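You operate a simulated robot arm through the tools that you are given. There is no shell and no other tool. Be economical: measure what you need, move in short steps, check, and stop when the job is done.

You run a simulated robot arm. Do the job below in one go: nothing can be reset, and whatever is moved stays where it is left.

Task
Pile some things up. At the end: the yellow butter tub from the top of the short bench is on the onyx top, with the brown wallet from there on top of it and the grey cube on top of that; the grey oil tin stands on top of the green book (marked "DOORS"); whatever was shut is shut again. Leave all else as you found it, and nothing knocked over.
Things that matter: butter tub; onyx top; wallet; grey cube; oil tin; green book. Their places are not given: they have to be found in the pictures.

Only the result counts: the job must be done as asked and must still hold three seconds after the hand-in. Knocking over, shifting, dropping, spilling or breaking anything else fails it.

Robot
A 6-joint arm with a two-finger parallel gripper, fixed in place. Base frame: the origin is at the foot of the arm, x ahead of it, y to its left, z up; the work surface is at about z = 75. Readings come in cm, degrees, newtons and seconds.
With the tool pointing down near the work surface it reaches from about 26 to 68 cm from the base axis. Its first joint turns from -66.0 to 66.0 degrees. Payload 2.9 kg.
Tool frame: the origin (TCP) lies between the finger pads and is the grasp point; the fingertips stand 3 cm ahead of it; z points along the fingers, y is the line along which they close. Largest opening 11 cm; finger width 2, thickness 1; the body of the gripper, 4.8 by 11.2 cm, starts 5.5 cm behind the TCP.
Orientation is that of the tool frame in the base frame, as a unit quaternion [x, y, z, w]. With the fingers straight down and closing along the base's y, the tool's x points along the base's -x, its y along +y and its z along -z.

Tools
- The arm moves only by the tool servo_tool. Its argument "commands" is a list that holds one entry, the list of rows, each a list of 7 numbers: the shift along the tool's x, y, z in units of 250 mm (1.0 is 250 mm), then the turn, a rotation vector about the tool's x, y, z in units of 90 degrees (1.0 is 90 degrees), then the opening, from 0 (shut) to 1 (fully open). In form: [[[tx, ty, tz, rx, ry, rz, gripper], ...]]. A call has 1 to 10 rows; each row is the pose to reach, as a shift and turn from the pose commanded when the call began, along the tool's axes at that moment. A call with a number of a shift or a turn outside -1 to 1 is refused whole. Rows are played at 5 a second. More than 5 cm and 8.6 degrees between two rows, or a gripper value outside its range, and nothing of the call is played. Where a pose cannot be reached the arm comes as near as it can. A force on the tool above 40 N (or 10 N above the force at the start of the call, whichever is more), or a blocked arm, ends the call early, and 0.2 s more pass. The fingers move at their own pace (about 10.8 cm/s each) and stop on an object; they squeeze with about 26 N. The grip force told is the motor's: it shows also when the fingers shut on nothing. Time passes only in rows, and 0.2 s behind the last, so rows that repeat a pose let the fingers close. The reply holds the time, the measured pose of the TCP, the force on the tool along the base axes, the opening and the grip force, in the units named above and with some noise, and new pictures: "pictures" is both (left out), scene, wrist or none.
- Cameras (640 x 400 px; columns grow to the right, rows downward): "scene" is fixed at [7.18, 46.06, 134.8]; the picture's right is [-0.60, -0.80, 0.00], its down [-0.70, 0.52, -0.49] and it looks along [0.39, -0.29, -0.87] (base axes); focal length 214 px, centre (320, 200). "wrist" rides on the gripper at [-3.6, 0, -5.7] in the tool frame; the picture's right is [0.00, -1.00, 0.00], its down [0.97, 0.00, -0.24] and it looks along [0.24, 0.00, 0.97] (tool axes); focal length 218 px, centre (320, 200).
- measure_at(camera, pixels): for up to 12 pixels [column, row] of the newest picture of that camera ("zoom" is the newest enlarged one), the place [x, y, z] in the base frame of the surface seen there, good to about 0.2 cm. It takes no simulated time.
- zoom(camera, box): a new picture of the part [left, top, right, bottom] of that camera's present view, enlarged. It takes no simulated time.
- close_job(): hands the job in; it is judged then, once.

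Go step by step. Measure first, check grasps and placings, and put right what went wrong. The budget is 80 turns and 120 pictures, counting those below and the enlarged ones. Unless the task says otherwise, let go and move clear before handing in, and close with one line.

The tools are called after "Call:" as a command line: name --argument value ..., lists and objects as JSON in quotes. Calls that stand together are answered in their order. servo_tool: Moves the arm, as the interface text tells. Its arguments: {"type":"object","properties":{"commands":{"type":"array","items":{"type":"array","items":{"type":"array","items":{"type":"number"}}}},"pictures":{"type":"string","enum":["both","scene","wrist","none"]}},"required":["commands"]} The other tools are called the same way: measure_at (camera, pixels) gives the place of the surface under pixels of a picture; zoom (camera, box) takes an enlarged picture of a part of a camera's view; close_job () hands the job in.

At the start:

```text
time: 0.0
tcp_pos: [34.58, 11.38, 102.9]
ee_rot: [0.0, 1.0, 0.0, 0.001]
ft_force: [-0.1, 0.2, -0.1]
width: 10.98
finger_force: 0.1
```

scene: 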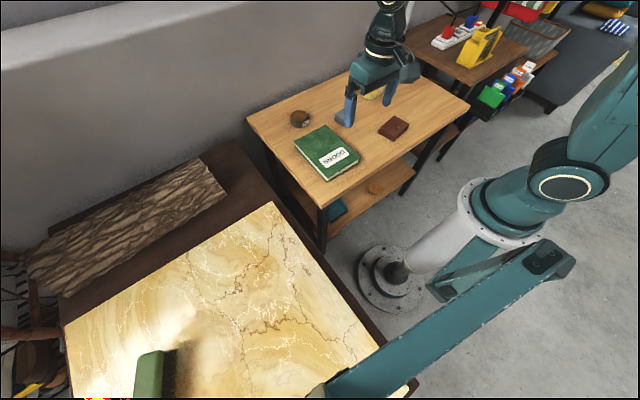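
wrist: 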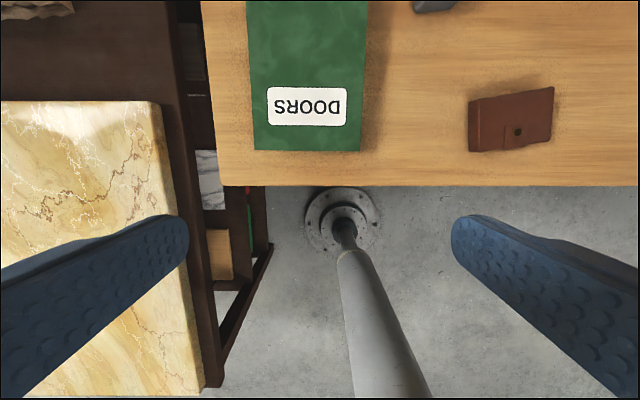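

The short bench holds the green book (325,152), the wallet (393,127), something yellow behind the gripper (373,95), and a round brown thing (300,118). The onyx slab is at lower left with a green thing at (150,375). I'll enlarge these areas.

Call:
zoom --camera "scene" --box '[240, 60, 480, 210]'

Call:
zoom --camera "scene" --box '[0, 150, 400, 400]'

Call:
measure_at --camera "scene" --pixels '[[330, 140], [393, 124], [375, 95], [300, 117], [343, 122], [250, 260], [300, 330], [150, 360], [270, 205], [370, 365], [70, 325], [150, 220]]'

```text
2.67 times, centred on (360, 135) of scene
```

zoom: 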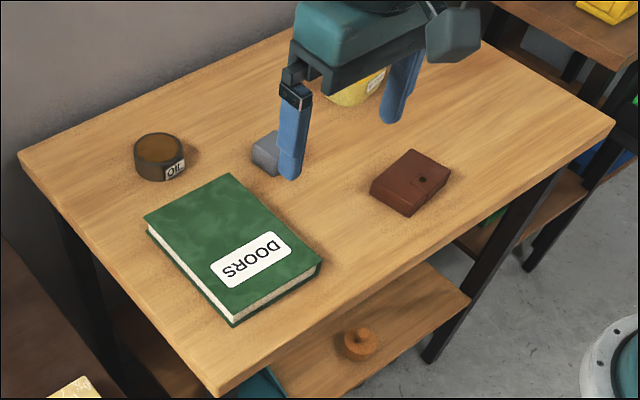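

```text
1.60 times, centred on (200, 275) of scene
```

zoom: 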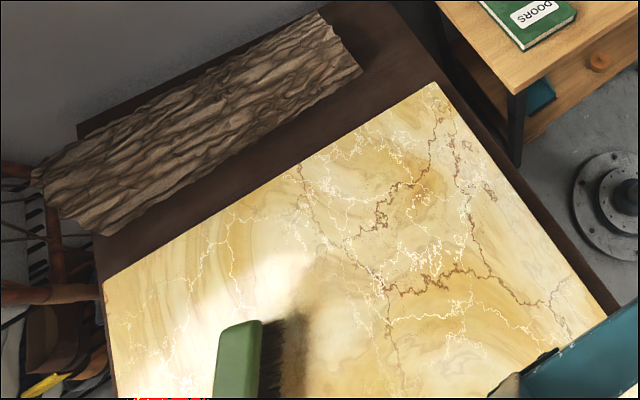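

```text
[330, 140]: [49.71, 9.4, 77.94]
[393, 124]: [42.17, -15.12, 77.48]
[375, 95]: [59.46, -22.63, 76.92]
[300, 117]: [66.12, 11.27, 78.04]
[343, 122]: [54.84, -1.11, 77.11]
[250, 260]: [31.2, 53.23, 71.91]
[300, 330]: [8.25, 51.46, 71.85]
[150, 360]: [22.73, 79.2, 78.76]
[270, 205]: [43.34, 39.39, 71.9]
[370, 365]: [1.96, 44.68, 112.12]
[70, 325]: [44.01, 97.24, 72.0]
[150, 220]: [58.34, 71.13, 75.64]
```

The oil tin (marked OIL) is near (66,11), the book near (50,9), the wallet near (42,-15), and the tub near (60,-22). A small grey thing sits near (55,-1). I'll move over the bench for a clear view from above.

Call:
servo_tool --commands '[[[-0.1, -0.11, 0, 0, 0, 0, 1], [-0.2, -0.22, 0, 0, 0, 0, 1], [-0.3, -0.33, 0, 0, 0, 0, 1], [-0.4, -0.44, 0, 0, 0, 0, 1], [-0.5, -0.55, 0, 0, 0, 0, 1], [-0.6, -0.66, 0, 0, 0, 0, 1], [-0.6, -0.66, 0, 0, 0, 0, 1]]]'

```text
time: 1.6
tcp_pos: [49.65, -5.08, 103.0]
ee_rot: [-0.001, 1.0, 0.0, 0.0]
ft_force: [0.4, -0.4, 0.2]
width: 11.01
finger_force: 0.1
```

scene: 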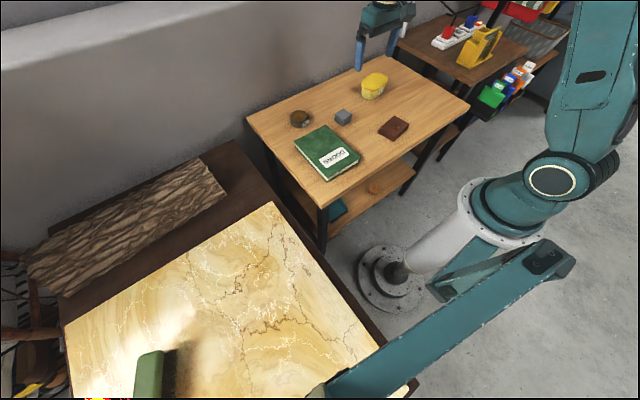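
wrist: 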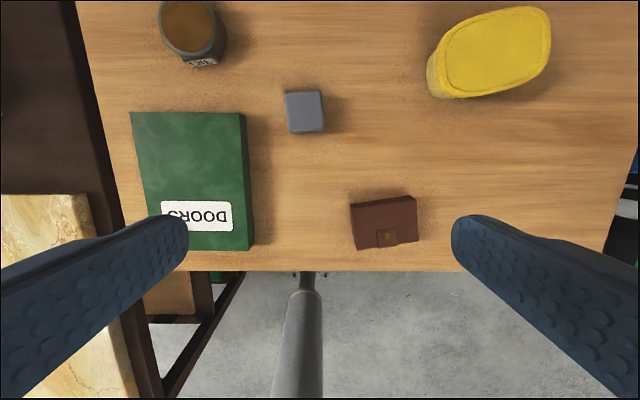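

The top is clear: tub at (490,50), wallet (384,222), cube (305,111), tin (190,30), book (190,180). Now I'll measure them.

Call:
measure_at --camera "wrist" --pixels '[[447, 45], [541, 12], [541, 70], [455, 92], [490, 50], [500, 20], [352, 207], [415, 197], [418, 235], [357, 248], [386, 215], [305, 105]]'

Call:
measure_at --camera "wrist" --pixels '[[287, 95], [319, 93], [322, 127], [290, 128], [165, 25], [212, 22], [188, 48], [190, 25], [135, 115], [236, 115], [245, 248], [160, 248]]'

Call:
zoom --camera "scene" --box '[270, 50, 430, 150]'

Call:
zoom --camera "wrist" --box '[400, 0, 580, 112]'

```text
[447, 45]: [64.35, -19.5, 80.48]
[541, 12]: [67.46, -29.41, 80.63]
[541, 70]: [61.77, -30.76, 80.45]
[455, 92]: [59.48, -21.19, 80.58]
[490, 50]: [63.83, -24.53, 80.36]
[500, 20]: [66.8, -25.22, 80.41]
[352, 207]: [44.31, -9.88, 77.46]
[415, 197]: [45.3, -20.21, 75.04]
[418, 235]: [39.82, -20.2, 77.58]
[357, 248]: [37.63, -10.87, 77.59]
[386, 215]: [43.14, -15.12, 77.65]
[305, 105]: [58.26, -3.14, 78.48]
```

```text
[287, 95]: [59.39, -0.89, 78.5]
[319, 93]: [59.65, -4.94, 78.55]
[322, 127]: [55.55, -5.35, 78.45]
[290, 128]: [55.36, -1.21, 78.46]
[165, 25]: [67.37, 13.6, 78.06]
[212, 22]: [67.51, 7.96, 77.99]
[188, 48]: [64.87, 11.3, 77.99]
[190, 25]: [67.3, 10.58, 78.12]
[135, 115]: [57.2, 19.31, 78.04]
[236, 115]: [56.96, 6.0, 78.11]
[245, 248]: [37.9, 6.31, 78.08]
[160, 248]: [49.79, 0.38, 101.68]
```

```text
4.00 times, centred on (350, 100) of scene
```

zoom: 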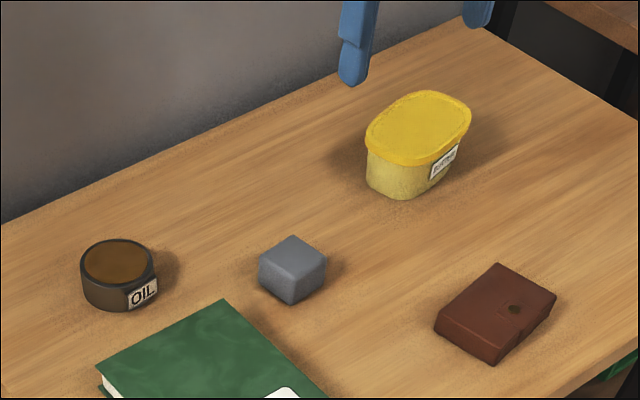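

```text
3.56 times, centred on (490, 56) of wrist
```

zoom: 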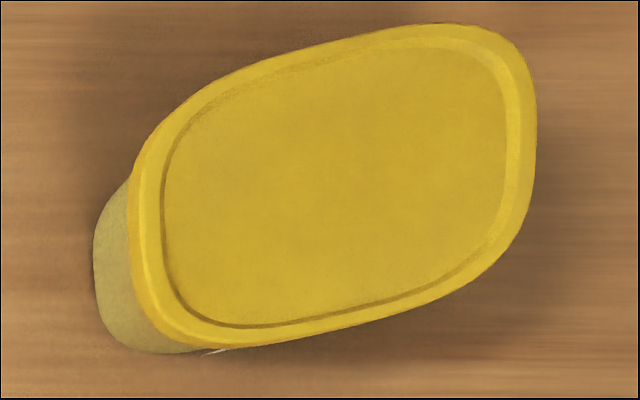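

Bench top is z≈75, tub top 80.5, wallet top 77.6, cube top 78.5, tin top 78, and book top 78. I'll trace the tub lid's rim and the other outlines more closely, using the zoom picture.

Call:
measure_at --camera "zoom" --pixels '[[138, 200], [150, 150], [200, 92], [300, 50], [430, 30], [510, 50], [532, 120], [520, 210], [460, 280], [350, 320], [230, 342], [150, 290]]'

Call:
measure_at --camera "wrist" --pixels '[[353, 210], [413, 200], [416, 232], [360, 244], [384, 205], [162, 10], [212, 10], [216, 30], [175, 44], [205, 44], [190, 2], [240, 180]]'

Call:
measure_at --camera "scene" --pixels '[[270, 205], [275, 212], [290, 235], [310, 270], [335, 305], [250, 225], [220, 245], [374, 84], [330, 215], [376, 187], [410, 182], [332, 225]]'

```text
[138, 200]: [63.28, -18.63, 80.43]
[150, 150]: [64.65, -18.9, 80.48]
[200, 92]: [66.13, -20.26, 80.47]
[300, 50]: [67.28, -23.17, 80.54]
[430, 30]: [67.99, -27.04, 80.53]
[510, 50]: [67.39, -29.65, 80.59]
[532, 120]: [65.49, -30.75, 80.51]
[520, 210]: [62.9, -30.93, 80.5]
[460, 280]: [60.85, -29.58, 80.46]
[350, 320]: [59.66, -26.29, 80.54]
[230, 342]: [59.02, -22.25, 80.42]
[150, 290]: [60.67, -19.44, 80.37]
```

```text
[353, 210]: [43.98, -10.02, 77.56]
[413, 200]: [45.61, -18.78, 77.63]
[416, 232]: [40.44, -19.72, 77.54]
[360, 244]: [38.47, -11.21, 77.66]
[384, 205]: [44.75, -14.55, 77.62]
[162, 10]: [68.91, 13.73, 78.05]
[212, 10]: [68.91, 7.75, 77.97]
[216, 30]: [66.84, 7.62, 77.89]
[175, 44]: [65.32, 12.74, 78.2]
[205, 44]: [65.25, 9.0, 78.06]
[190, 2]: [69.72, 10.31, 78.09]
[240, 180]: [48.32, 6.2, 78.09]
```

```text
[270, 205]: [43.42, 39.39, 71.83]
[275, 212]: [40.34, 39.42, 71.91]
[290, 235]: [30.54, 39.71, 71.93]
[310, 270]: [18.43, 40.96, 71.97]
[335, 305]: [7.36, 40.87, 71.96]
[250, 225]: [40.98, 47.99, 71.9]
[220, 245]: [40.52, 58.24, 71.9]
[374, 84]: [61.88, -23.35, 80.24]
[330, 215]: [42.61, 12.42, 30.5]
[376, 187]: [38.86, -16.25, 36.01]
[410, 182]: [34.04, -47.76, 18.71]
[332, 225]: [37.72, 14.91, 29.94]
```

The tub centre is about (63.4,-24.9), with its lid 12.2 × 8.2 and its long axis along (0.24,-0.97). A teal bar across the lower right, (560,265) to (340,390), did not move with the arm, so it may be an obstacle. I'll measure it.

Call:
measure_at --camera "scene" --pixels '[[340, 390], [400, 350], [460, 310], [530, 275], [560, 262], [490, 230], [440, 240], [400, 270], [150, 385], [590, 120], [555, 180], [310, 395]]'

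Call:
zoom --camera "scene" --box '[290, 150, 640, 400]'

```text
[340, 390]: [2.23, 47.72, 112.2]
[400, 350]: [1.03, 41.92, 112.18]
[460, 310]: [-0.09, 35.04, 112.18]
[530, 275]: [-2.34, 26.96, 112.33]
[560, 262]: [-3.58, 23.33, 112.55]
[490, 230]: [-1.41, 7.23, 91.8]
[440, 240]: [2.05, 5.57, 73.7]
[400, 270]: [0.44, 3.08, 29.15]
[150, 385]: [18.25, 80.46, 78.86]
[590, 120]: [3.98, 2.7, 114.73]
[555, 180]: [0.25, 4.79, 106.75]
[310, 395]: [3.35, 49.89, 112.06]
```

```text
1.60 times, centred on (465, 275) of scene
```

zoom: 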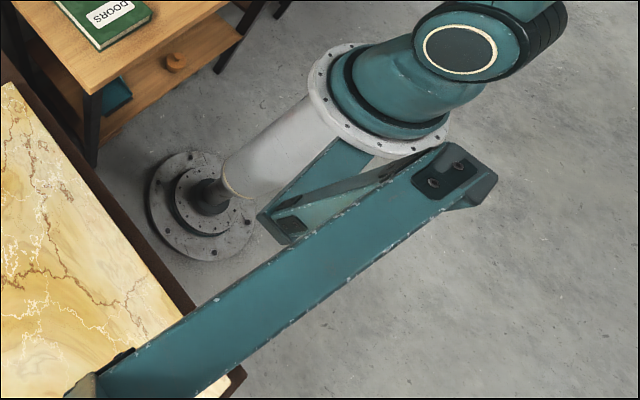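

The bar is a fixed bracket at z≈112, well off to the side of the path to the onyx, so it only needs a margin. Next I'll go above the tub, turning 76° so the fingers close across its short side.

Call:
servo_tool --commands '[[[-0.054, -0.075, 0.03, 0, 0, 0.0844, 1], [-0.108, -0.15, 0.06, 0, 0, 0.1688, 1], [-0.162, -0.226, 0.09, 0, 0, 0.2532, 1], [-0.216, -0.301, 0.12, 0, 0, 0.3376, 1], [-0.27, -0.376, 0.15, 0, 0, 0.422, 1], [-0.324, -0.452, 0.18, 0, 0, 0.5064, 1], [-0.378, -0.527, 0.21, 0, 0, 0.5908, 1], [-0.432, -0.602, 0.24, 0, 0, 0.6752, 1], [-0.486, -0.678, 0.27, 0, 0, 0.7596, 1], [-0.54, -0.753, 0.3, 0, 0, 0.844, 1]]]'

```text
time: 3.8
tcp_pos: [63.01, -23.96, 95.46]
ee_rot: [0.617, 0.787, -0.002, 0.0]
ft_force: [-1.1, 0.4, -0.5]
width: 11.02
finger_force: 0.1
```

scene: 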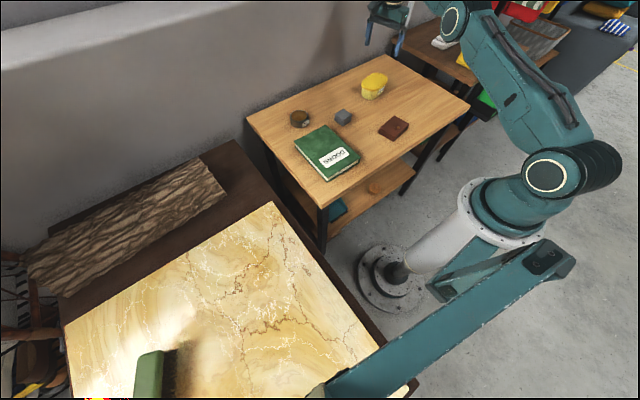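
wrist: 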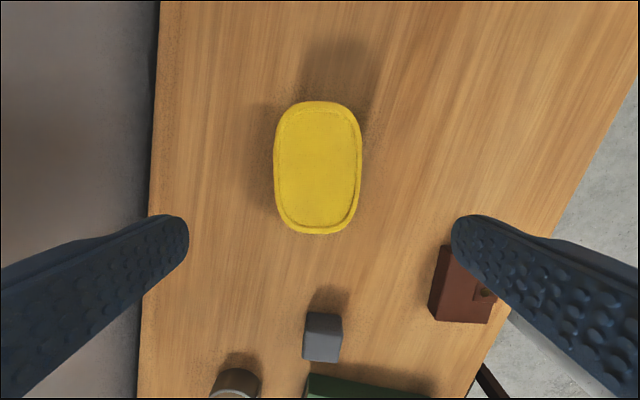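

The gripper is 76° turned over the tub (318,167), which looks square to the fingers. I'll check the tub's lid edges and the wall/bench edge at left before going down.

Call:
measure_at --camera "wrist" --pixels '[[278, 167], [357, 167], [320, 106], [316, 230], [318, 167], [165, 150], [150, 150], [120, 150], [50, 150], [165, 50]]'

```text
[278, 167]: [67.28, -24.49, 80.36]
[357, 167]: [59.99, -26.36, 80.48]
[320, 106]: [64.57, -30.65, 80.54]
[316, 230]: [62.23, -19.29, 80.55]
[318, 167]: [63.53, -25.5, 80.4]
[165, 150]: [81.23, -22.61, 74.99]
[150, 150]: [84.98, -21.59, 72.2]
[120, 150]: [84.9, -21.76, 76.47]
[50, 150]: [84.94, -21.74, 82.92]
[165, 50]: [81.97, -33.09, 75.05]
```

The tub's centre is at (63.5,-25.0), and the wall is well clear at x=85. I'll go down to z≈79.2 with the fingers still open.

Call:
servo_tool --commands '[[[-0.01, 0.01, 0.15, 0, 0, 0, 1], [-0.02, 0.01, 0.3, 0, 0, 0, 1], [-0.02, 0.01, 0.4, 0, 0, 0, 1], [-0.02, 0.01, 0.5, 0, 0, 0, 1], [-0.02, 0.01, 0.58, 0, 0, 0, 1], [-0.02, 0.01, 0.65, 0, 0, 0, 1], [-0.02, 0.01, 0.65, 0, 0, 0, 1]]]' --pictures "wrist"

```text
time: 5.4
tcp_pos: [63.34, -24.19, 79.26]
ee_rot: [0.615, 0.788, 0.0, 0.0]
ft_force: [-0.4, 0.5, 0.2]
width: 11.02
finger_force: 0.1
```

wrist: 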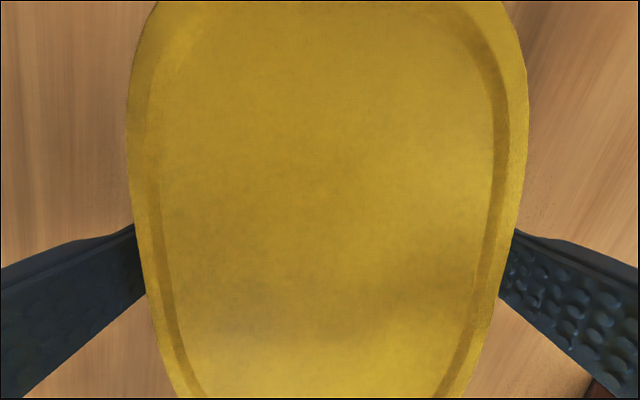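

The tub sits between the open fingers. Now I'll close on it, then lift a few cm.

Call:
servo_tool --commands '[[[0, 0, 0, 0, 0, 0, 0], [0, 0, 0, 0, 0, 0, 0], [0, 0, 0, 0, 0, 0, 0], [0, 0, 0, 0, 0, 0, 0], [0, 0, -0.04, 0, 0, 0, 0], [0, 0, -0.1, 0, 0, 0, 0], [0, 0, -0.2, 0, 0, 0, 0], [0, 0, -0.2, 0, 0, 0, 0]]]'

```text
time: 7.2
tcp_pos: [63.42, -24.39, 84.15]
ee_rot: [0.615, 0.789, -0.001, 0.0]
ft_force: [0.0, 0.1, -2.9]
width: 8.42
finger_force: 26.2
```

scene: 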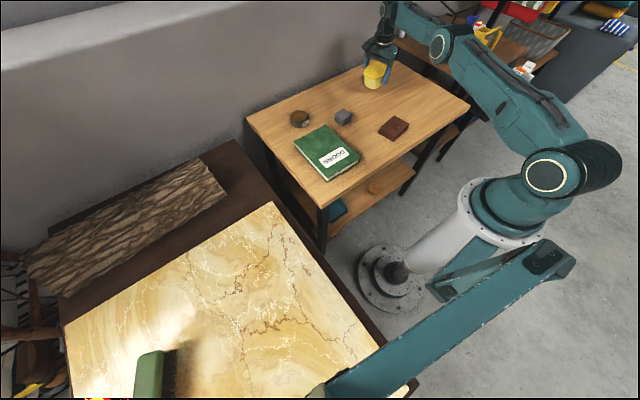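
wrist: 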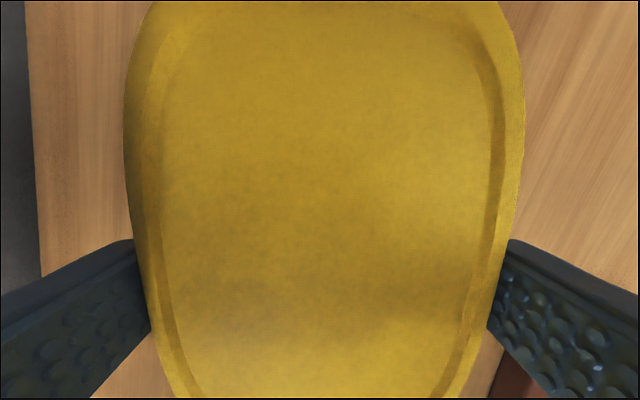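

The tub is held (width 8.4, about 3 N). I'll lift it and swing it toward the onyx in stages, turning the yaw back as the base turns.

Call:
servo_tool --commands '[[[0, 0, -0.15, 0, 0, 0, 0], [0.05, -0.01, -0.3, 0, 0, -0.02, 0], [0.15, -0.025, -0.44, 0, 0, -0.04, 0], [0.27, -0.04, -0.52, 0, 0, -0.08, 0], [0.39, -0.06, -0.56, 0, 0, -0.12, 0], [0.51, -0.08, -0.56, 0, 0, -0.16, 0], [0.63, -0.1, -0.56, 0, 0, -0.2, 0], [0.75, -0.12, -0.56, 0, 0, -0.24, 0], [0.87, -0.135, -0.56, 0, 0, -0.26, 0], [0.965, -0.15, -0.56, 0, 0, -0.28, 0]]]' --pictures "scene"

```text
time: 9.4
tcp_pos: [53.83, -1.8, 98.27]
ee_rot: [0.428, 0.904, -0.001, -0.001]
ft_force: [0.3, -0.4, -2.4]
width: 8.45
finger_force: 25.5
```

scene: 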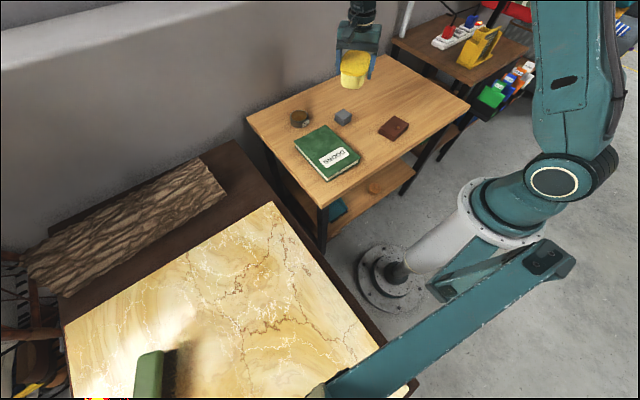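

Yaw is now about 51°, and the tub is held steady. On with the second stage.

Call:
servo_tool --commands '[[[0.1, 0.03, 0, 0, 0, -0.028, 0], [0.2, 0.06, 0, 0, 0, -0.056, 0], [0.3, 0.09, 0, 0, 0, -0.084, 0], [0.4, 0.12, 0, 0, 0, -0.112, 0], [0.5, 0.15, 0, 0, 0, -0.14, 0], [0.6, 0.18, 0, 0, 0, -0.168, 0], [0.7, 0.21, 0, 0, 0, -0.196, 0], [0.8, 0.24, 0, 0, 0, -0.224, 0], [0.9, 0.27, 0, 0, 0, -0.252, 0], [0.988, 0.3, 0, 0, 0, -0.28, 0]]]' --pictures "none"

```text
time: 11.6
tcp_pos: [44.06, 22.03, 98.09]
ee_rot: [0.221, 0.975, 0.0, 0.0]
ft_force: [-0.5, -0.7, -2.8]
width: 8.44
finger_force: 26.2
```

Third stage: over to the onyx spot, and lower partway.

Call:
servo_tool --commands '[[[0.077, 0.07, 0, 0, 0, -0.028, 0], [0.154, 0.14, 0, 0, 0, -0.056, 0], [0.23, 0.21, 0, 0, 0, -0.084, 0], [0.307, 0.28, 0, 0, 0, -0.112, 0], [0.384, 0.35, 0.04, 0, 0, -0.14, 0], [0.461, 0.42, 0.1, 0, 0, -0.168, 0], [0.538, 0.49, 0.17, 0, 0, -0.196, 0], [0.614, 0.56, 0.24, 0, 0, -0.224, 0], [0.69, 0.63, 0.32, 0, 0, -0.252, 0], [0.768, 0.696, 0.4, 0, 0, -0.284, 0]]]'

```text
time: 13.8
tcp_pos: [34.17, 45.99, 88.22]
ee_rot: [-0.001, 1.0, 0.0, 0.0]
ft_force: [0.6, -0.4, -2.6]
width: 8.43
finger_force: 26.2
```

scene: 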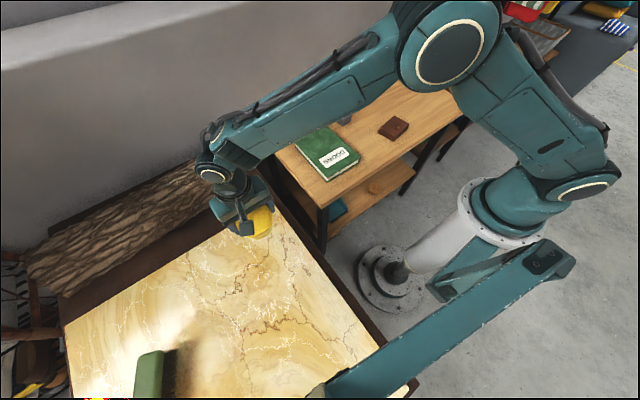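
wrist: 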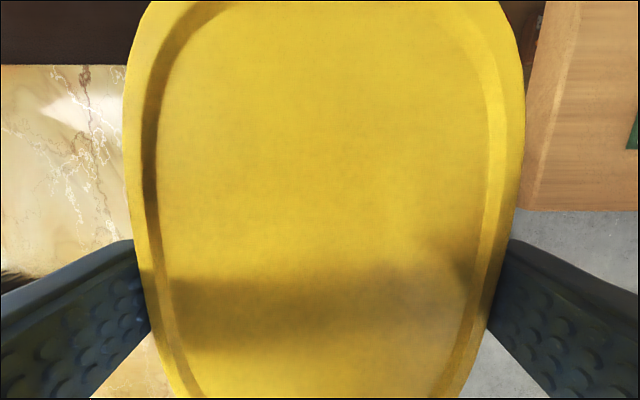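

The tub hangs over the onyx, near its right edge. I'll shift it slightly inward, then lower it to just above the surface at z≈76.5.

Call:
servo_tool --commands '[[[0.04, 0.06, 0.08, 0, 0, 0, 0], [0.04, 0.06, 0.18, 0, 0, 0, 0], [0.04, 0.06, 0.28, 0, 0, 0, 0], [0.04, 0.06, 0.36, 0, 0, 0, 0], [0.04, 0.06, 0.42, 0, 0, 0, 0], [0.04, 0.06, 0.455, 0, 0, 0, 0], [0.04, 0.06, 0.455, 0, 0, 0, 0]]]'

```text
time: 15.4
tcp_pos: [33.25, 47.31, 76.68]
ee_rot: [0.001, 1.0, 0.0, -0.001]
ft_force: [-0.1, 0.7, -2.5]
width: 8.44
finger_force: 26.2
```

scene: 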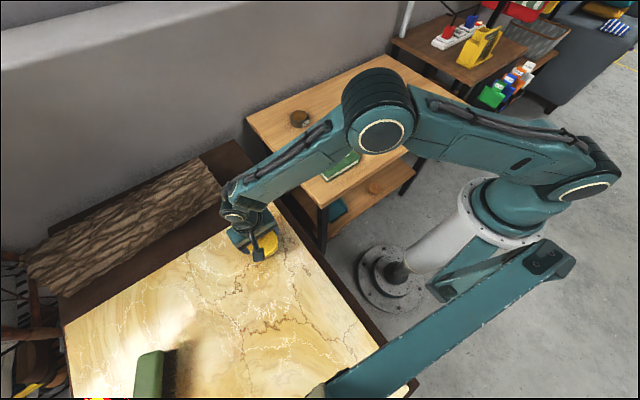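
wrist: 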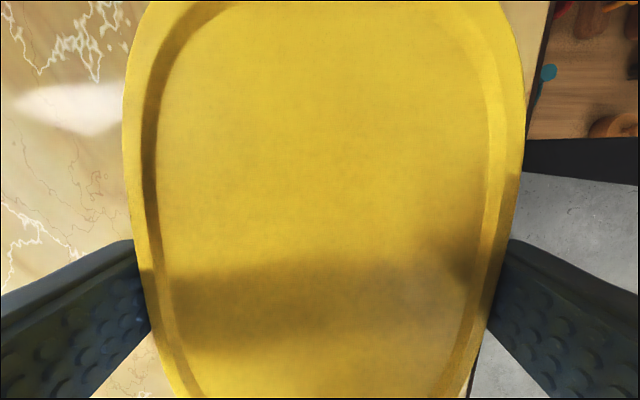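

About 0.4 cm is left, so I'll ease down until it touches.

Call:
servo_tool --commands '[[[0, 0, 0.006, 0, 0, 0, 0], [0, 0, 0.012, 0, 0, 0, 0], [0, 0, 0.018, 0, 0, 0, 0], [0, 0, 0.018, 0, 0, 0, 0]]]' --pictures "none"

```text
time: 16.4
tcp_pos: [33.15, 47.4, 76.21]
ee_rot: [0.0, 1.0, 0.0, 0.0]
ft_force: [-0.5, -0.3, -2.5]
width: 8.49
finger_force: 25.9
```

Call:
servo_tool --commands '[[[0, 0, 0.004, 0, 0, 0, 0], [0, 0, 0.008, 0, 0, 0, 0], [0, 0, 0.012, 0, 0, 0, 0], [0, 0, 0.012, 0, 0, 0, 0]]]' --pictures "none"

```text
time: 17.4
tcp_pos: [33.31, 47.54, 76.14]
ee_rot: [-0.001, 1.0, 0.001, 0.001]
ft_force: [-5.6, -7.6, 23.8]
width: 8.49
finger_force: 26.0
```

It is in contact (24 N up). I'll ease off a hair, open the fingers, and rise clear.

Call:
servo_tool --commands '[[[0, 0, -0.008, 0, 0, 0, 0], [0, 0, -0.008, 0, 0, 0, 1], [0, 0, -0.008, 0, 0, 0, 1], [0, 0, -0.008, 0, 0, 0, 1], [0, 0, -0.15, 0, 0, 0, 1], [0, 0, -0.33, 0, 0, 0, 1], [0, 0, -0.5, 0, 0, 0, 1], [0, 0, -0.68, 0, 0, 0, 1], [0, 0, -0.8, 0, 0, 0, 1], [0, 0, -0.8, 0, 0, 0, 1]]]'

```text
time: 19.6
tcp_pos: [33.3, 47.47, 96.12]
ee_rot: [0.0, 1.0, 0.0, 0.0]
ft_force: [0.7, 0.4, -0.6]
width: 11.03
finger_force: 0.1
```

scene: 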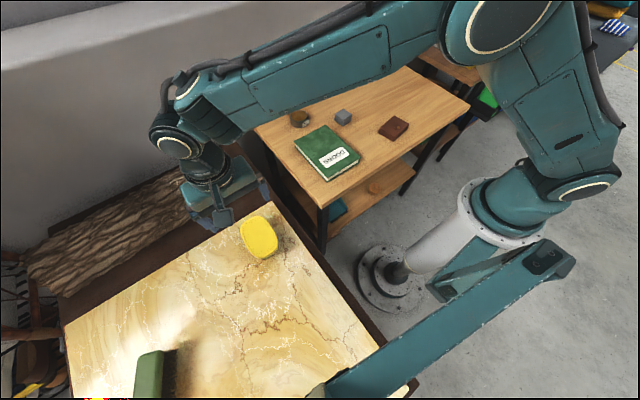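
wrist: 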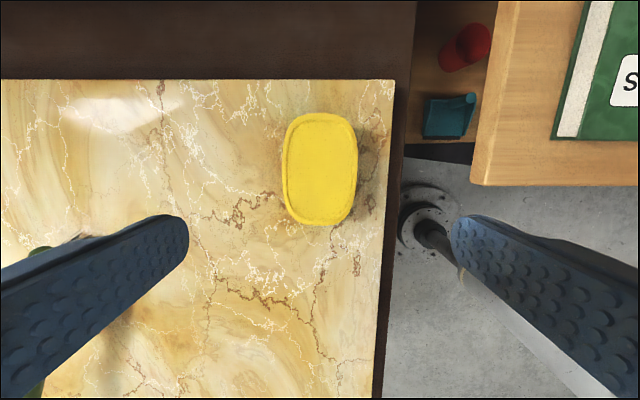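

Call:
measure_at --camera "wrist" --pixels '[[290, 170], [352, 170], [320, 117], [320, 221], [320, 170], [300, 130], [340, 130], [300, 210], [340, 210], [40, 255]]'

```text
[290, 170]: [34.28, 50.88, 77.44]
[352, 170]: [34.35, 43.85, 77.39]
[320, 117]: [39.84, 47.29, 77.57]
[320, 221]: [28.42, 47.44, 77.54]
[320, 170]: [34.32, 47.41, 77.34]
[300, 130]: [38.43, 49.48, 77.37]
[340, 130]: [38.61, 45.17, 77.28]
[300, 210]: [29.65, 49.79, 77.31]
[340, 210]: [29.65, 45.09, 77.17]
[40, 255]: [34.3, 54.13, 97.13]
```

The tub stands level at (34.2,47.4) with its top at 77.4. I'll go back for the wallet, centre (42.1,-14.9), turning gradually to 78° on the way.

Call:
servo_tool --commands '[[[-0.02, -0.09, 0, 0, 0, 0.029, 1], [-0.05, -0.19, 0, 0, 0, 0.058, 1], [-0.08, -0.29, 0, 0, 0, 0.087, 1], [-0.11, -0.39, 0, 0, 0, 0.116, 1], [-0.14, -0.49, 0, 0, 0, 0.145, 1], [-0.17, -0.59, 0, 0, 0, 0.174, 1], [-0.2, -0.69, 0, 0, 0, 0.203, 1], [-0.23, -0.79, 0, 0, 0, 0.232, 1], [-0.26, -0.89, 0, 0, 0, 0.261, 1], [-0.28, -0.98, 0, 0, 0, 0.29, 1]]]' --pictures "none"

```text
time: 21.8
tcp_pos: [40.33, 23.07, 96.03]
ee_rot: [0.226, 0.974, 0.0, -0.001]
ft_force: [-0.8, -0.3, 0.6]
width: 11.02
finger_force: 0.2
```

Call:
servo_tool --commands '[[[-0.05, -0.083, 0, 0, 0, 0.03, 1], [-0.1, -0.166, 0, 0, 0, 0.06, 1], [-0.15, -0.25, 0, 0, 0, 0.09, 1], [-0.2, -0.33, 0, 0, 0, 0.12, 1], [-0.245, -0.415, 0, 0, 0, 0.15, 1], [-0.29, -0.5, 0, 0, 0, 0.18, 1], [-0.34, -0.58, 0, 0, 0, 0.21, 1], [-0.39, -0.66, 0, 0, 0, 0.24, 1], [-0.44, -0.75, 0, 0, 0, 0.27, 1], [-0.487, -0.83, 0, 0, 0, 0.3, 1]]]' --pictures "none"

```text
time: 24.0
tcp_pos: [42.08, -1.06, 96.04]
ee_rot: [0.447, 0.895, -0.001, -0.001]
ft_force: [-0.4, 0.3, 0.1]
width: 10.98
finger_force: 0.0
```

Call:
servo_tool --commands '[[[-0.055, -0.041, 0.03, 0, 0, 0.035, 1], [-0.11, -0.082, 0.06, 0, 0, 0.07, 1], [-0.166, -0.124, 0.09, 0, 0, 0.105, 1], [-0.22, -0.165, 0.12, 0, 0, 0.14, 1], [-0.276, -0.207, 0.15, 0, 0, 0.175, 1], [-0.33, -0.248, 0.18, 0, 0, 0.21, 1], [-0.387, -0.29, 0.21, 0, 0, 0.246, 1], [-0.442, -0.331, 0.24, 0, 0, 0.282, 1], [-0.442, -0.331, 0.24, 0, 0, 0.282, 1]]]' --pictures "wrist"

```text
time: 26.0
tcp_pos: [42.22, -14.94, 90.06]
ee_rot: [0.633, 0.775, 0.0, -0.001]
ft_force: [-0.5, -0.3, -0.2]
width: 11.02
finger_force: 0.1
```

wrist: 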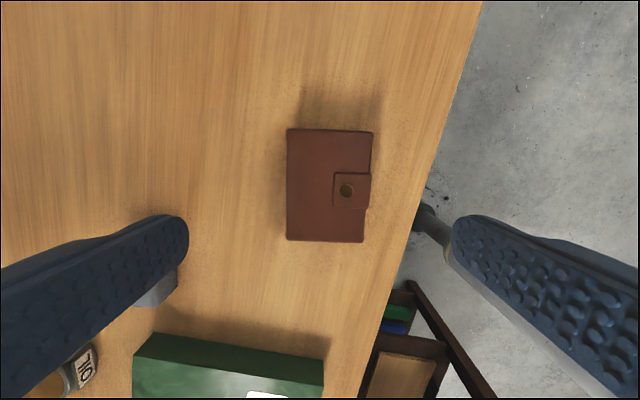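

Call:
measure_at --camera "wrist" --pixels '[[290, 132], [369, 136], [361, 239], [289, 237], [288, 185], [367, 160], [365, 220], [326, 185], [420, 185], [410, 220], [150, 290], [347, 190]]'

Call:
zoom --camera "wrist" --box '[240, 110, 420, 260]'

```text
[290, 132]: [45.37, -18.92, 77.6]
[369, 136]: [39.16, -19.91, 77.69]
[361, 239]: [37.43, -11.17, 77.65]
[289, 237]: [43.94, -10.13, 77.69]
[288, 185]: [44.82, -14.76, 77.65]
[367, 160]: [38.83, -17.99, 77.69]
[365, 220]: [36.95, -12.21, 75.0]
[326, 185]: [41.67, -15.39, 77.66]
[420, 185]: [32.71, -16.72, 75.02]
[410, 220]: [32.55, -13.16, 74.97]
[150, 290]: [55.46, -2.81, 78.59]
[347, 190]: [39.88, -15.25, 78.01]
```

```text
2.67 times, centred on (330, 185) of wrist
```

zoom: 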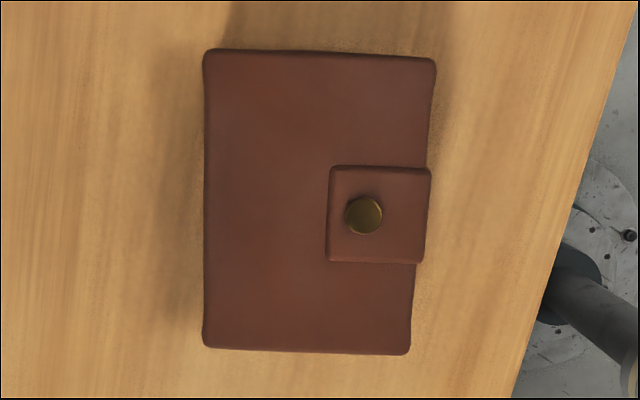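

The wallet is centred at (41.5,-15.0), about 6.5 × 8.9, at roughly 80°. I'll trim by 1.5° and 0.7 cm, then go down so the tips are just over the bench.

Call:
servo_tool --commands '[[[0, -0.03, 0.1, 0, 0, 0.018, 1], [0, -0.03, 0.2, 0, 0, 0.018, 1], [0, -0.03, 0.3, 0, 0, 0.018, 1], [0, -0.03, 0.38, 0, 0, 0.018, 1], [0, -0.03, 0.44, 0, 0, 0.018, 1], [0, -0.03, 0.47, 0, 0, 0.018, 1], [0, -0.03, 0.47, 0, 0, 0.018, 1]]]' --pictures "wrist"

```text
time: 27.6
tcp_pos: [41.41, -14.93, 78.35]
ee_rot: [0.643, 0.766, 0.0, 0.0]
ft_force: [0.4, 0.2, 0.1]
width: 11.01
finger_force: 0.1
```

wrist: 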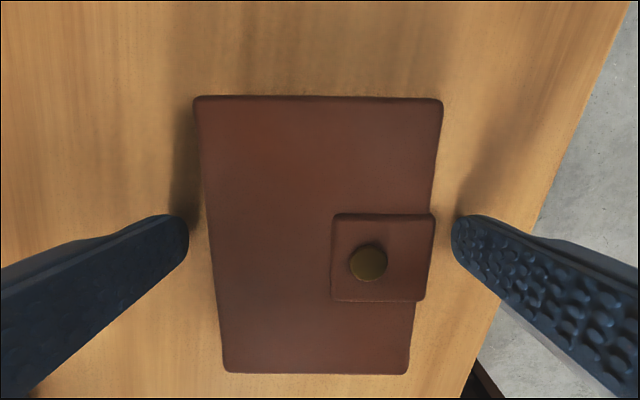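

The fingers are square on either side of the wallet. I'll close and lift.

Call:
servo_tool --commands '[[[0, 0, 0, 0, 0, 0, 0], [0, 0, 0, 0, 0, 0, 0], [0, 0, 0, 0, 0, 0, 0], [0, 0, 0, 0, 0, 0, 0], [0, 0, -0.06, 0, 0, 0, 0], [0, 0, -0.2, 0, 0, 0, 0], [0, 0, -0.4, 0, 0, 0, 0], [0, 0, -0.6, 0, 0, 0, 0], [0, 0, -0.6, 0, 0, 0, 0]]]'

```text
time: 29.6
tcp_pos: [41.23, -14.96, 93.24]
ee_rot: [0.643, 0.766, 0.0, 0.0]
ft_force: [-0.5, -0.3, -0.1]
width: 7.13
finger_force: 25.8
```

scene: 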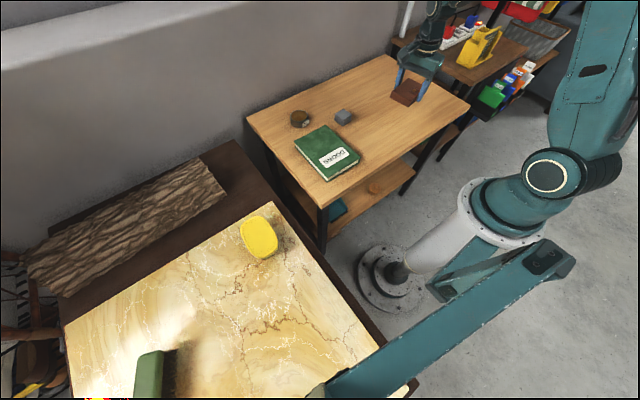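
wrist: 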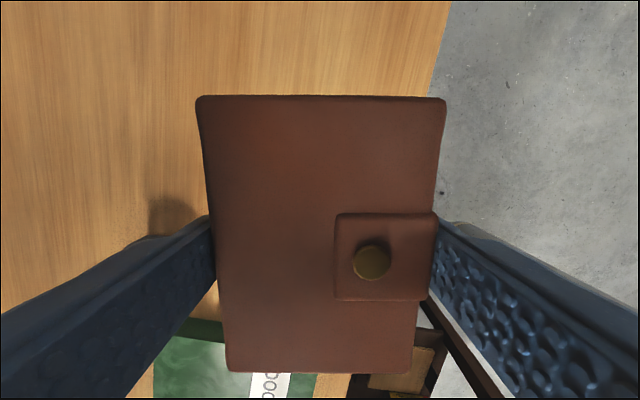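

The wallet is held level (width 7.1). I'll carry it to the onyx pile in stages.

Call:
servo_tool --commands '[[[0.09, 0.016, -0.01, 0, 0, -0.03, 0], [0.18, 0.032, -0.02, 0, 0, -0.06, 0], [0.27, 0.048, -0.03, 0, 0, -0.09, 0], [0.36, 0.064, -0.04, 0, 0, -0.12, 0], [0.45, 0.08, -0.05, 0, 0, -0.15, 0], [0.54, 0.096, -0.06, 0, 0, -0.18, 0], [0.63, 0.112, -0.07, 0, 0, -0.21, 0], [0.72, 0.128, -0.08, 0, 0, -0.24, 0], [0.81, 0.144, -0.09, 0, 0, -0.27, 0], [0.906, 0.16, -0.1, 0, 0, -0.3, 0]]]' --pictures "none"

```text
time: 31.8
tcp_pos: [41.37, 8.01, 95.78]
ee_rot: [0.446, 0.895, -0.001, 0.0]
ft_force: [-0.3, 0.3, -0.8]
width: 7.14
finger_force: 25.9
```

Call:
servo_tool --commands '[[[0.069, 0.042, 0, 0, 0, -0.03, 0], [0.137, 0.084, 0, 0, 0, -0.06, 0], [0.206, 0.125, 0, 0, 0, -0.09, 0], [0.275, 0.167, 0, 0, 0, -0.12, 0], [0.343, 0.209, 0, 0, 0, -0.15, 0], [0.412, 0.251, 0, 0, 0, -0.18, 0], [0.481, 0.293, 0, 0, 0, -0.21, 0], [0.55, 0.334, 0, 0, 0, -0.24, 0], [0.618, 0.376, 0, 0, 0, -0.27, 0], [0.687, 0.418, 0, 0, 0, -0.3, 0]]]' --pictures "none"

```text
time: 34.0
tcp_pos: [39.45, 28.01, 95.66]
ee_rot: [0.226, 0.974, 0.0, 0.0]
ft_force: [0.3, 0.4, -0.6]
width: 7.14
finger_force: 25.7
```

Call:
servo_tool --commands '[[[0.053, 0.06, 0, 0, 0, -0.029, 0], [0.106, 0.12, 0, 0, 0, -0.058, 0], [0.159, 0.18, 0, 0, 0, -0.087, 0], [0.212, 0.242, 0, 0, 0, -0.116, 0], [0.265, 0.302, 0, 0, 0, -0.145, 0], [0.318, 0.362, 0, 0, 0, -0.174, 0], [0.371, 0.423, 0.06, 0, 0, -0.203, 0], [0.424, 0.483, 0.14, 0, 0, -0.232, 0], [0.477, 0.544, 0.23, 0, 0, -0.261, 0], [0.53, 0.604, 0.32, 0, 0, -0.29, 0]]]'

```text
time: 36.2
tcp_pos: [34.07, 47.45, 87.67]
ee_rot: [-0.001, 1.0, 0.001, 0.0]
ft_force: [0.2, 1.0, -1.2]
width: 7.15
finger_force: 26.0
```

scene: 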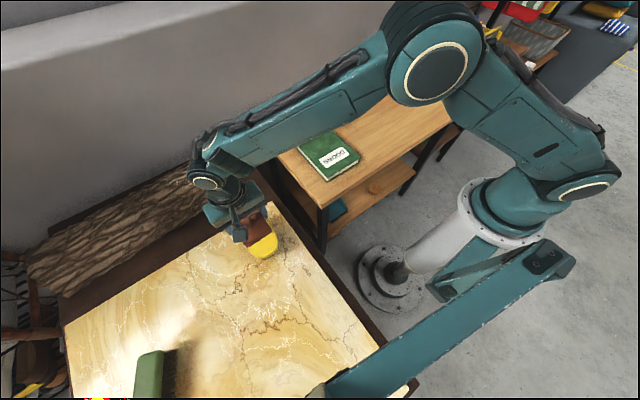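
wrist: 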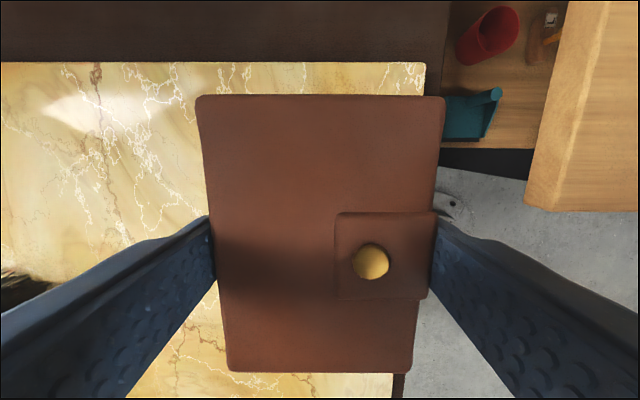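

The wallet is directly over the tub and centred to within 0.2 cm. I'll lower it to just above the lid.

Call:
servo_tool --commands '[[[0, 0, 0.08, 0, 0, 0, 0], [0, 0, 0.16, 0, 0, 0, 0], [0, 0, 0.22, 0, 0, 0, 0], [0, 0, 0.25, 0, 0, 0, 0], [0, 0, 0.262, 0, 0, 0, 0], [0, 0, 0.262, 0, 0, 0, 0]]]' --pictures "none"

```text
time: 37.6
tcp_pos: [34.24, 47.5, 81.26]
ee_rot: [0.0, 1.0, 0.0, 0.0]
ft_force: [0.1, 0.5, -0.2]
width: 7.11
finger_force: 25.7
```

Call:
servo_tool --commands '[[[0, 0, 0.004, 0, 0, 0, 0], [0, 0, 0.008, 0, 0, 0, 0], [0, 0, 0.012, 0, 0, 0, 0], [0, 0, 0.012, 0, 0, 0, 0]]]' --pictures "none"

```text
time: 38.6
tcp_pos: [34.2, 47.42, 80.84]
ee_rot: [-0.001, 1.0, -0.001, 0.0]
ft_force: [-0.8, -0.4, -1.1]
width: 7.12
finger_force: 26.2
```

Call:
servo_tool --commands '[[[0, 0, 0.004, 0, 0, 0, 0], [0, 0, 0.007, 0, 0, 0, 0], [0, 0, 0.007, 0, 0, 0, 0]]]' --pictures "none"

```text
time: 39.4
tcp_pos: [34.18, 47.44, 80.76]
ee_rot: [0.0, 1.0, 0.001, 0.001]
ft_force: [-0.7, -1.0, 6.9]
width: 7.15
finger_force: 25.8
```

Light contact at 7 N. I'll let go and rise.

Call:
servo_tool --commands '[[[0, 0, 0, 0, 0, 0, 1], [0, 0, 0, 0, 0, 0, 1], [0, 0, 0, 0, 0, 0, 1], [0, 0, -0.1, 0, 0, 0, 1], [0, 0, -0.25, 0, 0, 0, 1], [0, 0, -0.42, 0, 0, 0, 1], [0, 0, -0.6, 0, 0, 0, 1], [0, 0, -0.6, 0, 0, 0, 1]]]'

```text
time: 41.2
tcp_pos: [34.07, 47.51, 95.78]
ee_rot: [0.0, 1.0, -0.001, 0.0]
ft_force: [0.4, -0.3, 0.0]
width: 10.99
finger_force: 0.0
```

scene: 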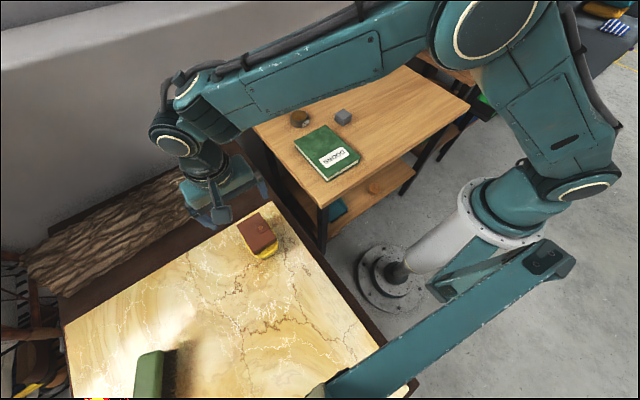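
wrist: 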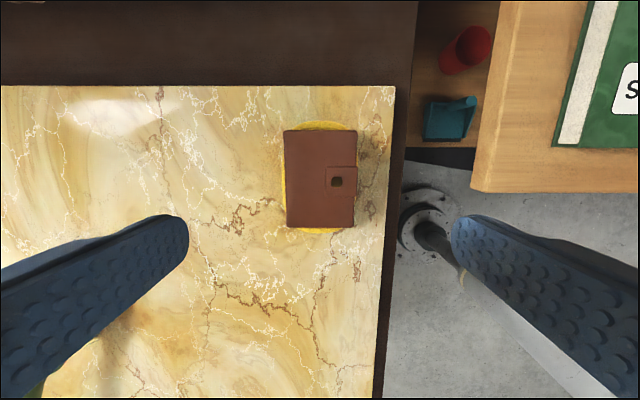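

The wallet lies flat and square on the tub. I'll measure its top and the raised strap/button at (336,181) so the cube can avoid the bump.

Call:
measure_at --camera "wrist" --pixels '[[287, 135], [353, 137], [351, 224], [290, 224], [318, 180], [328, 172], [336, 181], [352, 181], [340, 170], [330, 192], [305, 150], [305, 205]]'

Call:
zoom --camera "wrist" --box '[260, 110, 380, 240]'

```text
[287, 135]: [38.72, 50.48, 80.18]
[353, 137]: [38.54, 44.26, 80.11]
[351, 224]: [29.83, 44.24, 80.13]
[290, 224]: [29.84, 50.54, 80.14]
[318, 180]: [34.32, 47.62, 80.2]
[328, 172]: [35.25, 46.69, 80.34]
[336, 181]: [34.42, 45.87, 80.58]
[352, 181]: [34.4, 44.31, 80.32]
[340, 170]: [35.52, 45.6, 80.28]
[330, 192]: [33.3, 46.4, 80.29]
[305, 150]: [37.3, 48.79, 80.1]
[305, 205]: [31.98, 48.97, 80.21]
```

```text
3.08 times, centred on (320, 175) of wrist
```

zoom: 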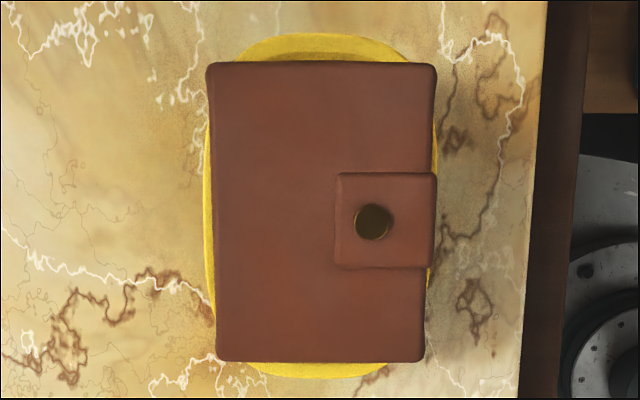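

The wallet's flat area lies at y>47, since strap and button take y 44.3–47. I'll set the cube near y=49. Next I'll travel to the cube at (57.5,-3.1), yaw about +4.6°.

Call:
servo_tool --commands '[[[-0.05, -0.16, 0, 0, 0, 0, 1], [-0.1, -0.32, 0, 0, 0, 0, 1], [-0.16, -0.48, 0, 0, 0, 0, 1], [-0.22, -0.64, 0, 0, 0, 0, 1], [-0.28, -0.8, 0, 0, 0, 0, 1], [-0.34, -0.95, 0, 0, 0, 0, 1], [-0.34, -0.95, 0, 0, 0, 0, 1]]]' --pictures "none"

Call:
servo_tool --commands '[[[-0.06, -0.16, 0, 0, 0, 0, 1], [-0.12, -0.32, 0, 0, 0, 0, 1], [-0.18, -0.48, 0, 0, 0, 0, 1], [-0.24, -0.64, 0, 0, 0, -0.02, 1], [-0.3, -0.8, 0, 0, 0, -0.04, 1], [-0.36, -0.95, 0, 0, 0, -0.051, 1], [-0.36, -0.95, 0, 0, 0, -0.051, 1]]]' --pictures "wrist"

```text
time: 42.8
tcp_pos: [42.68, 23.62, 95.86]
ee_rot: [0.0, 1.0, 0.0, -0.001]
ft_force: [0.7, 0.3, -0.4]
width: 11.0
finger_force: 0.0
```

```text
time: 44.4
tcp_pos: [51.84, 0.06, 95.7]
ee_rot: [-0.04, 0.999, 0.0, 0.0]
ft_force: [0.1, 0.5, -0.3]
width: 10.97
finger_force: 0.1
```

wrist: 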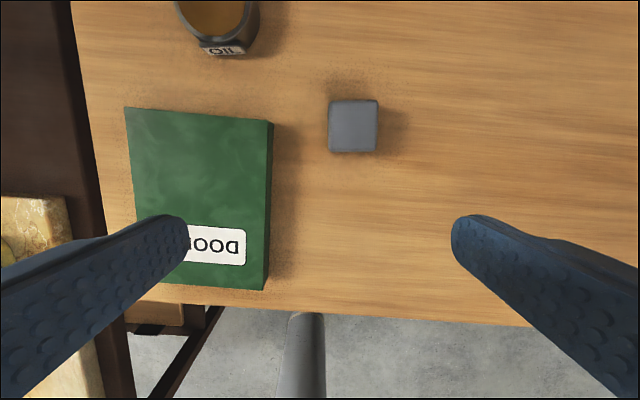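

Call:
measure_at --camera "wrist" --pixels '[[331, 104], [376, 103], [374, 148], [331, 148], [353, 125]]'

Call:
servo_tool --commands '[[[-0.11, -0.072, 0.05, 0, 0, 0, 1], [-0.216, -0.144, 0.1, 0, 0, 0, 1], [-0.216, -0.144, 0.24, 0, 0, 0, 1], [-0.216, -0.144, 0.32, 0, 0, 0, 1], [-0.216, -0.144, 0.32, 0, 0, 0, 1]]]' --pictures "wrist"

```text
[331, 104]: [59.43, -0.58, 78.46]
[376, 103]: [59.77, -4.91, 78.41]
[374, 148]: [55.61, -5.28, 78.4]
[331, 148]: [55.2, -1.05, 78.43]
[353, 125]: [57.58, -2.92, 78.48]
```

```text
time: 45.6
tcp_pos: [57.39, -3.21, 87.74]
ee_rot: [-0.04, 0.999, 0.0, 0.0]
ft_force: [-0.3, -0.6, 0.7]
width: 11.01
finger_force: 0.0
```

wrist: 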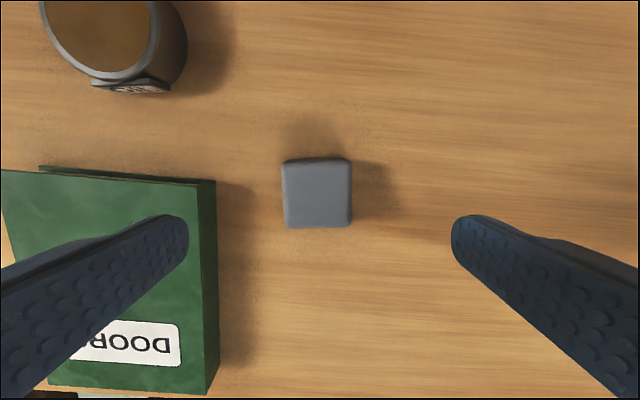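

The cube is centred between the fingers, and the left fingertip clears the book. I'll go down to z=79.0 and close.

Call:
servo_tool --commands '[[[0, 0.008, 0.12, 0, 0, 0, 1], [0, 0.008, 0.24, 0, 0, 0, 1], [0, 0.008, 0.32, 0, 0, 0, 1], [0, 0.008, 0.35, 0, 0, 0, 1], [0, 0.008, 0.35, 0, 0, 0, 1], [0, 0.008, 0.35, 0, 0, 0, 0], [0, 0.008, 0.35, 0, 0, 0, 0], [0, 0.008, 0.35, 0, 0, 0, 0], [0, 0.008, 0.35, 0, 0, 0, 0], [0, 0.008, 0.35, 0, 0, 0, 0]]]' --pictures "wrist"

```text
time: 47.8
tcp_pos: [57.33, -3.02, 78.93]
ee_rot: [-0.04, 0.999, 0.0, 0.0]
ft_force: [-0.6, -0.5, 0.2]
width: 4.96
finger_force: 25.9
```

wrist: 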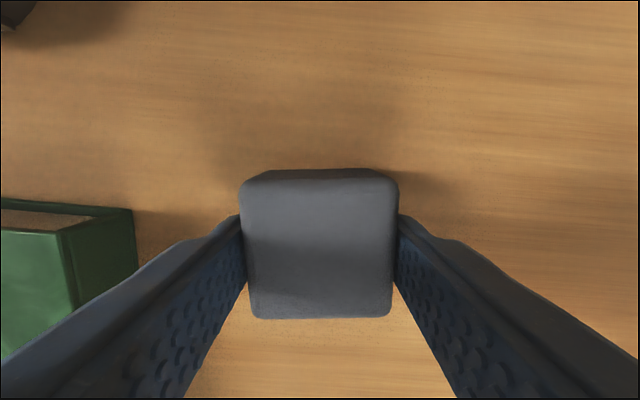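

The cube is gripped. I'll lift it straight up, then carry it.

Call:
servo_tool --commands '[[[0, 0, -0.08, 0, 0, 0, 0], [0, 0, -0.2, 0, 0, 0, 0], [0, 0, -0.36, 0, 0, 0, 0], [0, 0, -0.54, 0, 0, 0, 0], [0, 0, -0.7, 0, 0, 0, 0], [0.06, 0.15, -0.74, 0, 0, 0.01, 0], [0.12, 0.3, -0.74, 0, 0, 0.02, 0], [0.18, 0.46, -0.74, 0, 0, 0.03, 0], [0.24, 0.62, -0.74, 0, 0, 0.04, 0], [0.3, 0.78, -0.74, 0, 0, 0.051, 0]]]' --pictures "wrist"

```text
time: 50.0
tcp_pos: [48.12, 15.92, 97.43]
ee_rot: [0.001, 1.0, 0.0, 0.0]
ft_force: [-0.1, 0.3, -0.6]
width: 4.98
finger_force: 26.2
```

wrist: 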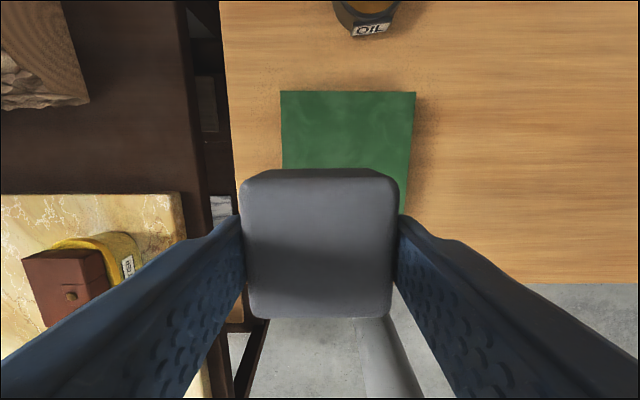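

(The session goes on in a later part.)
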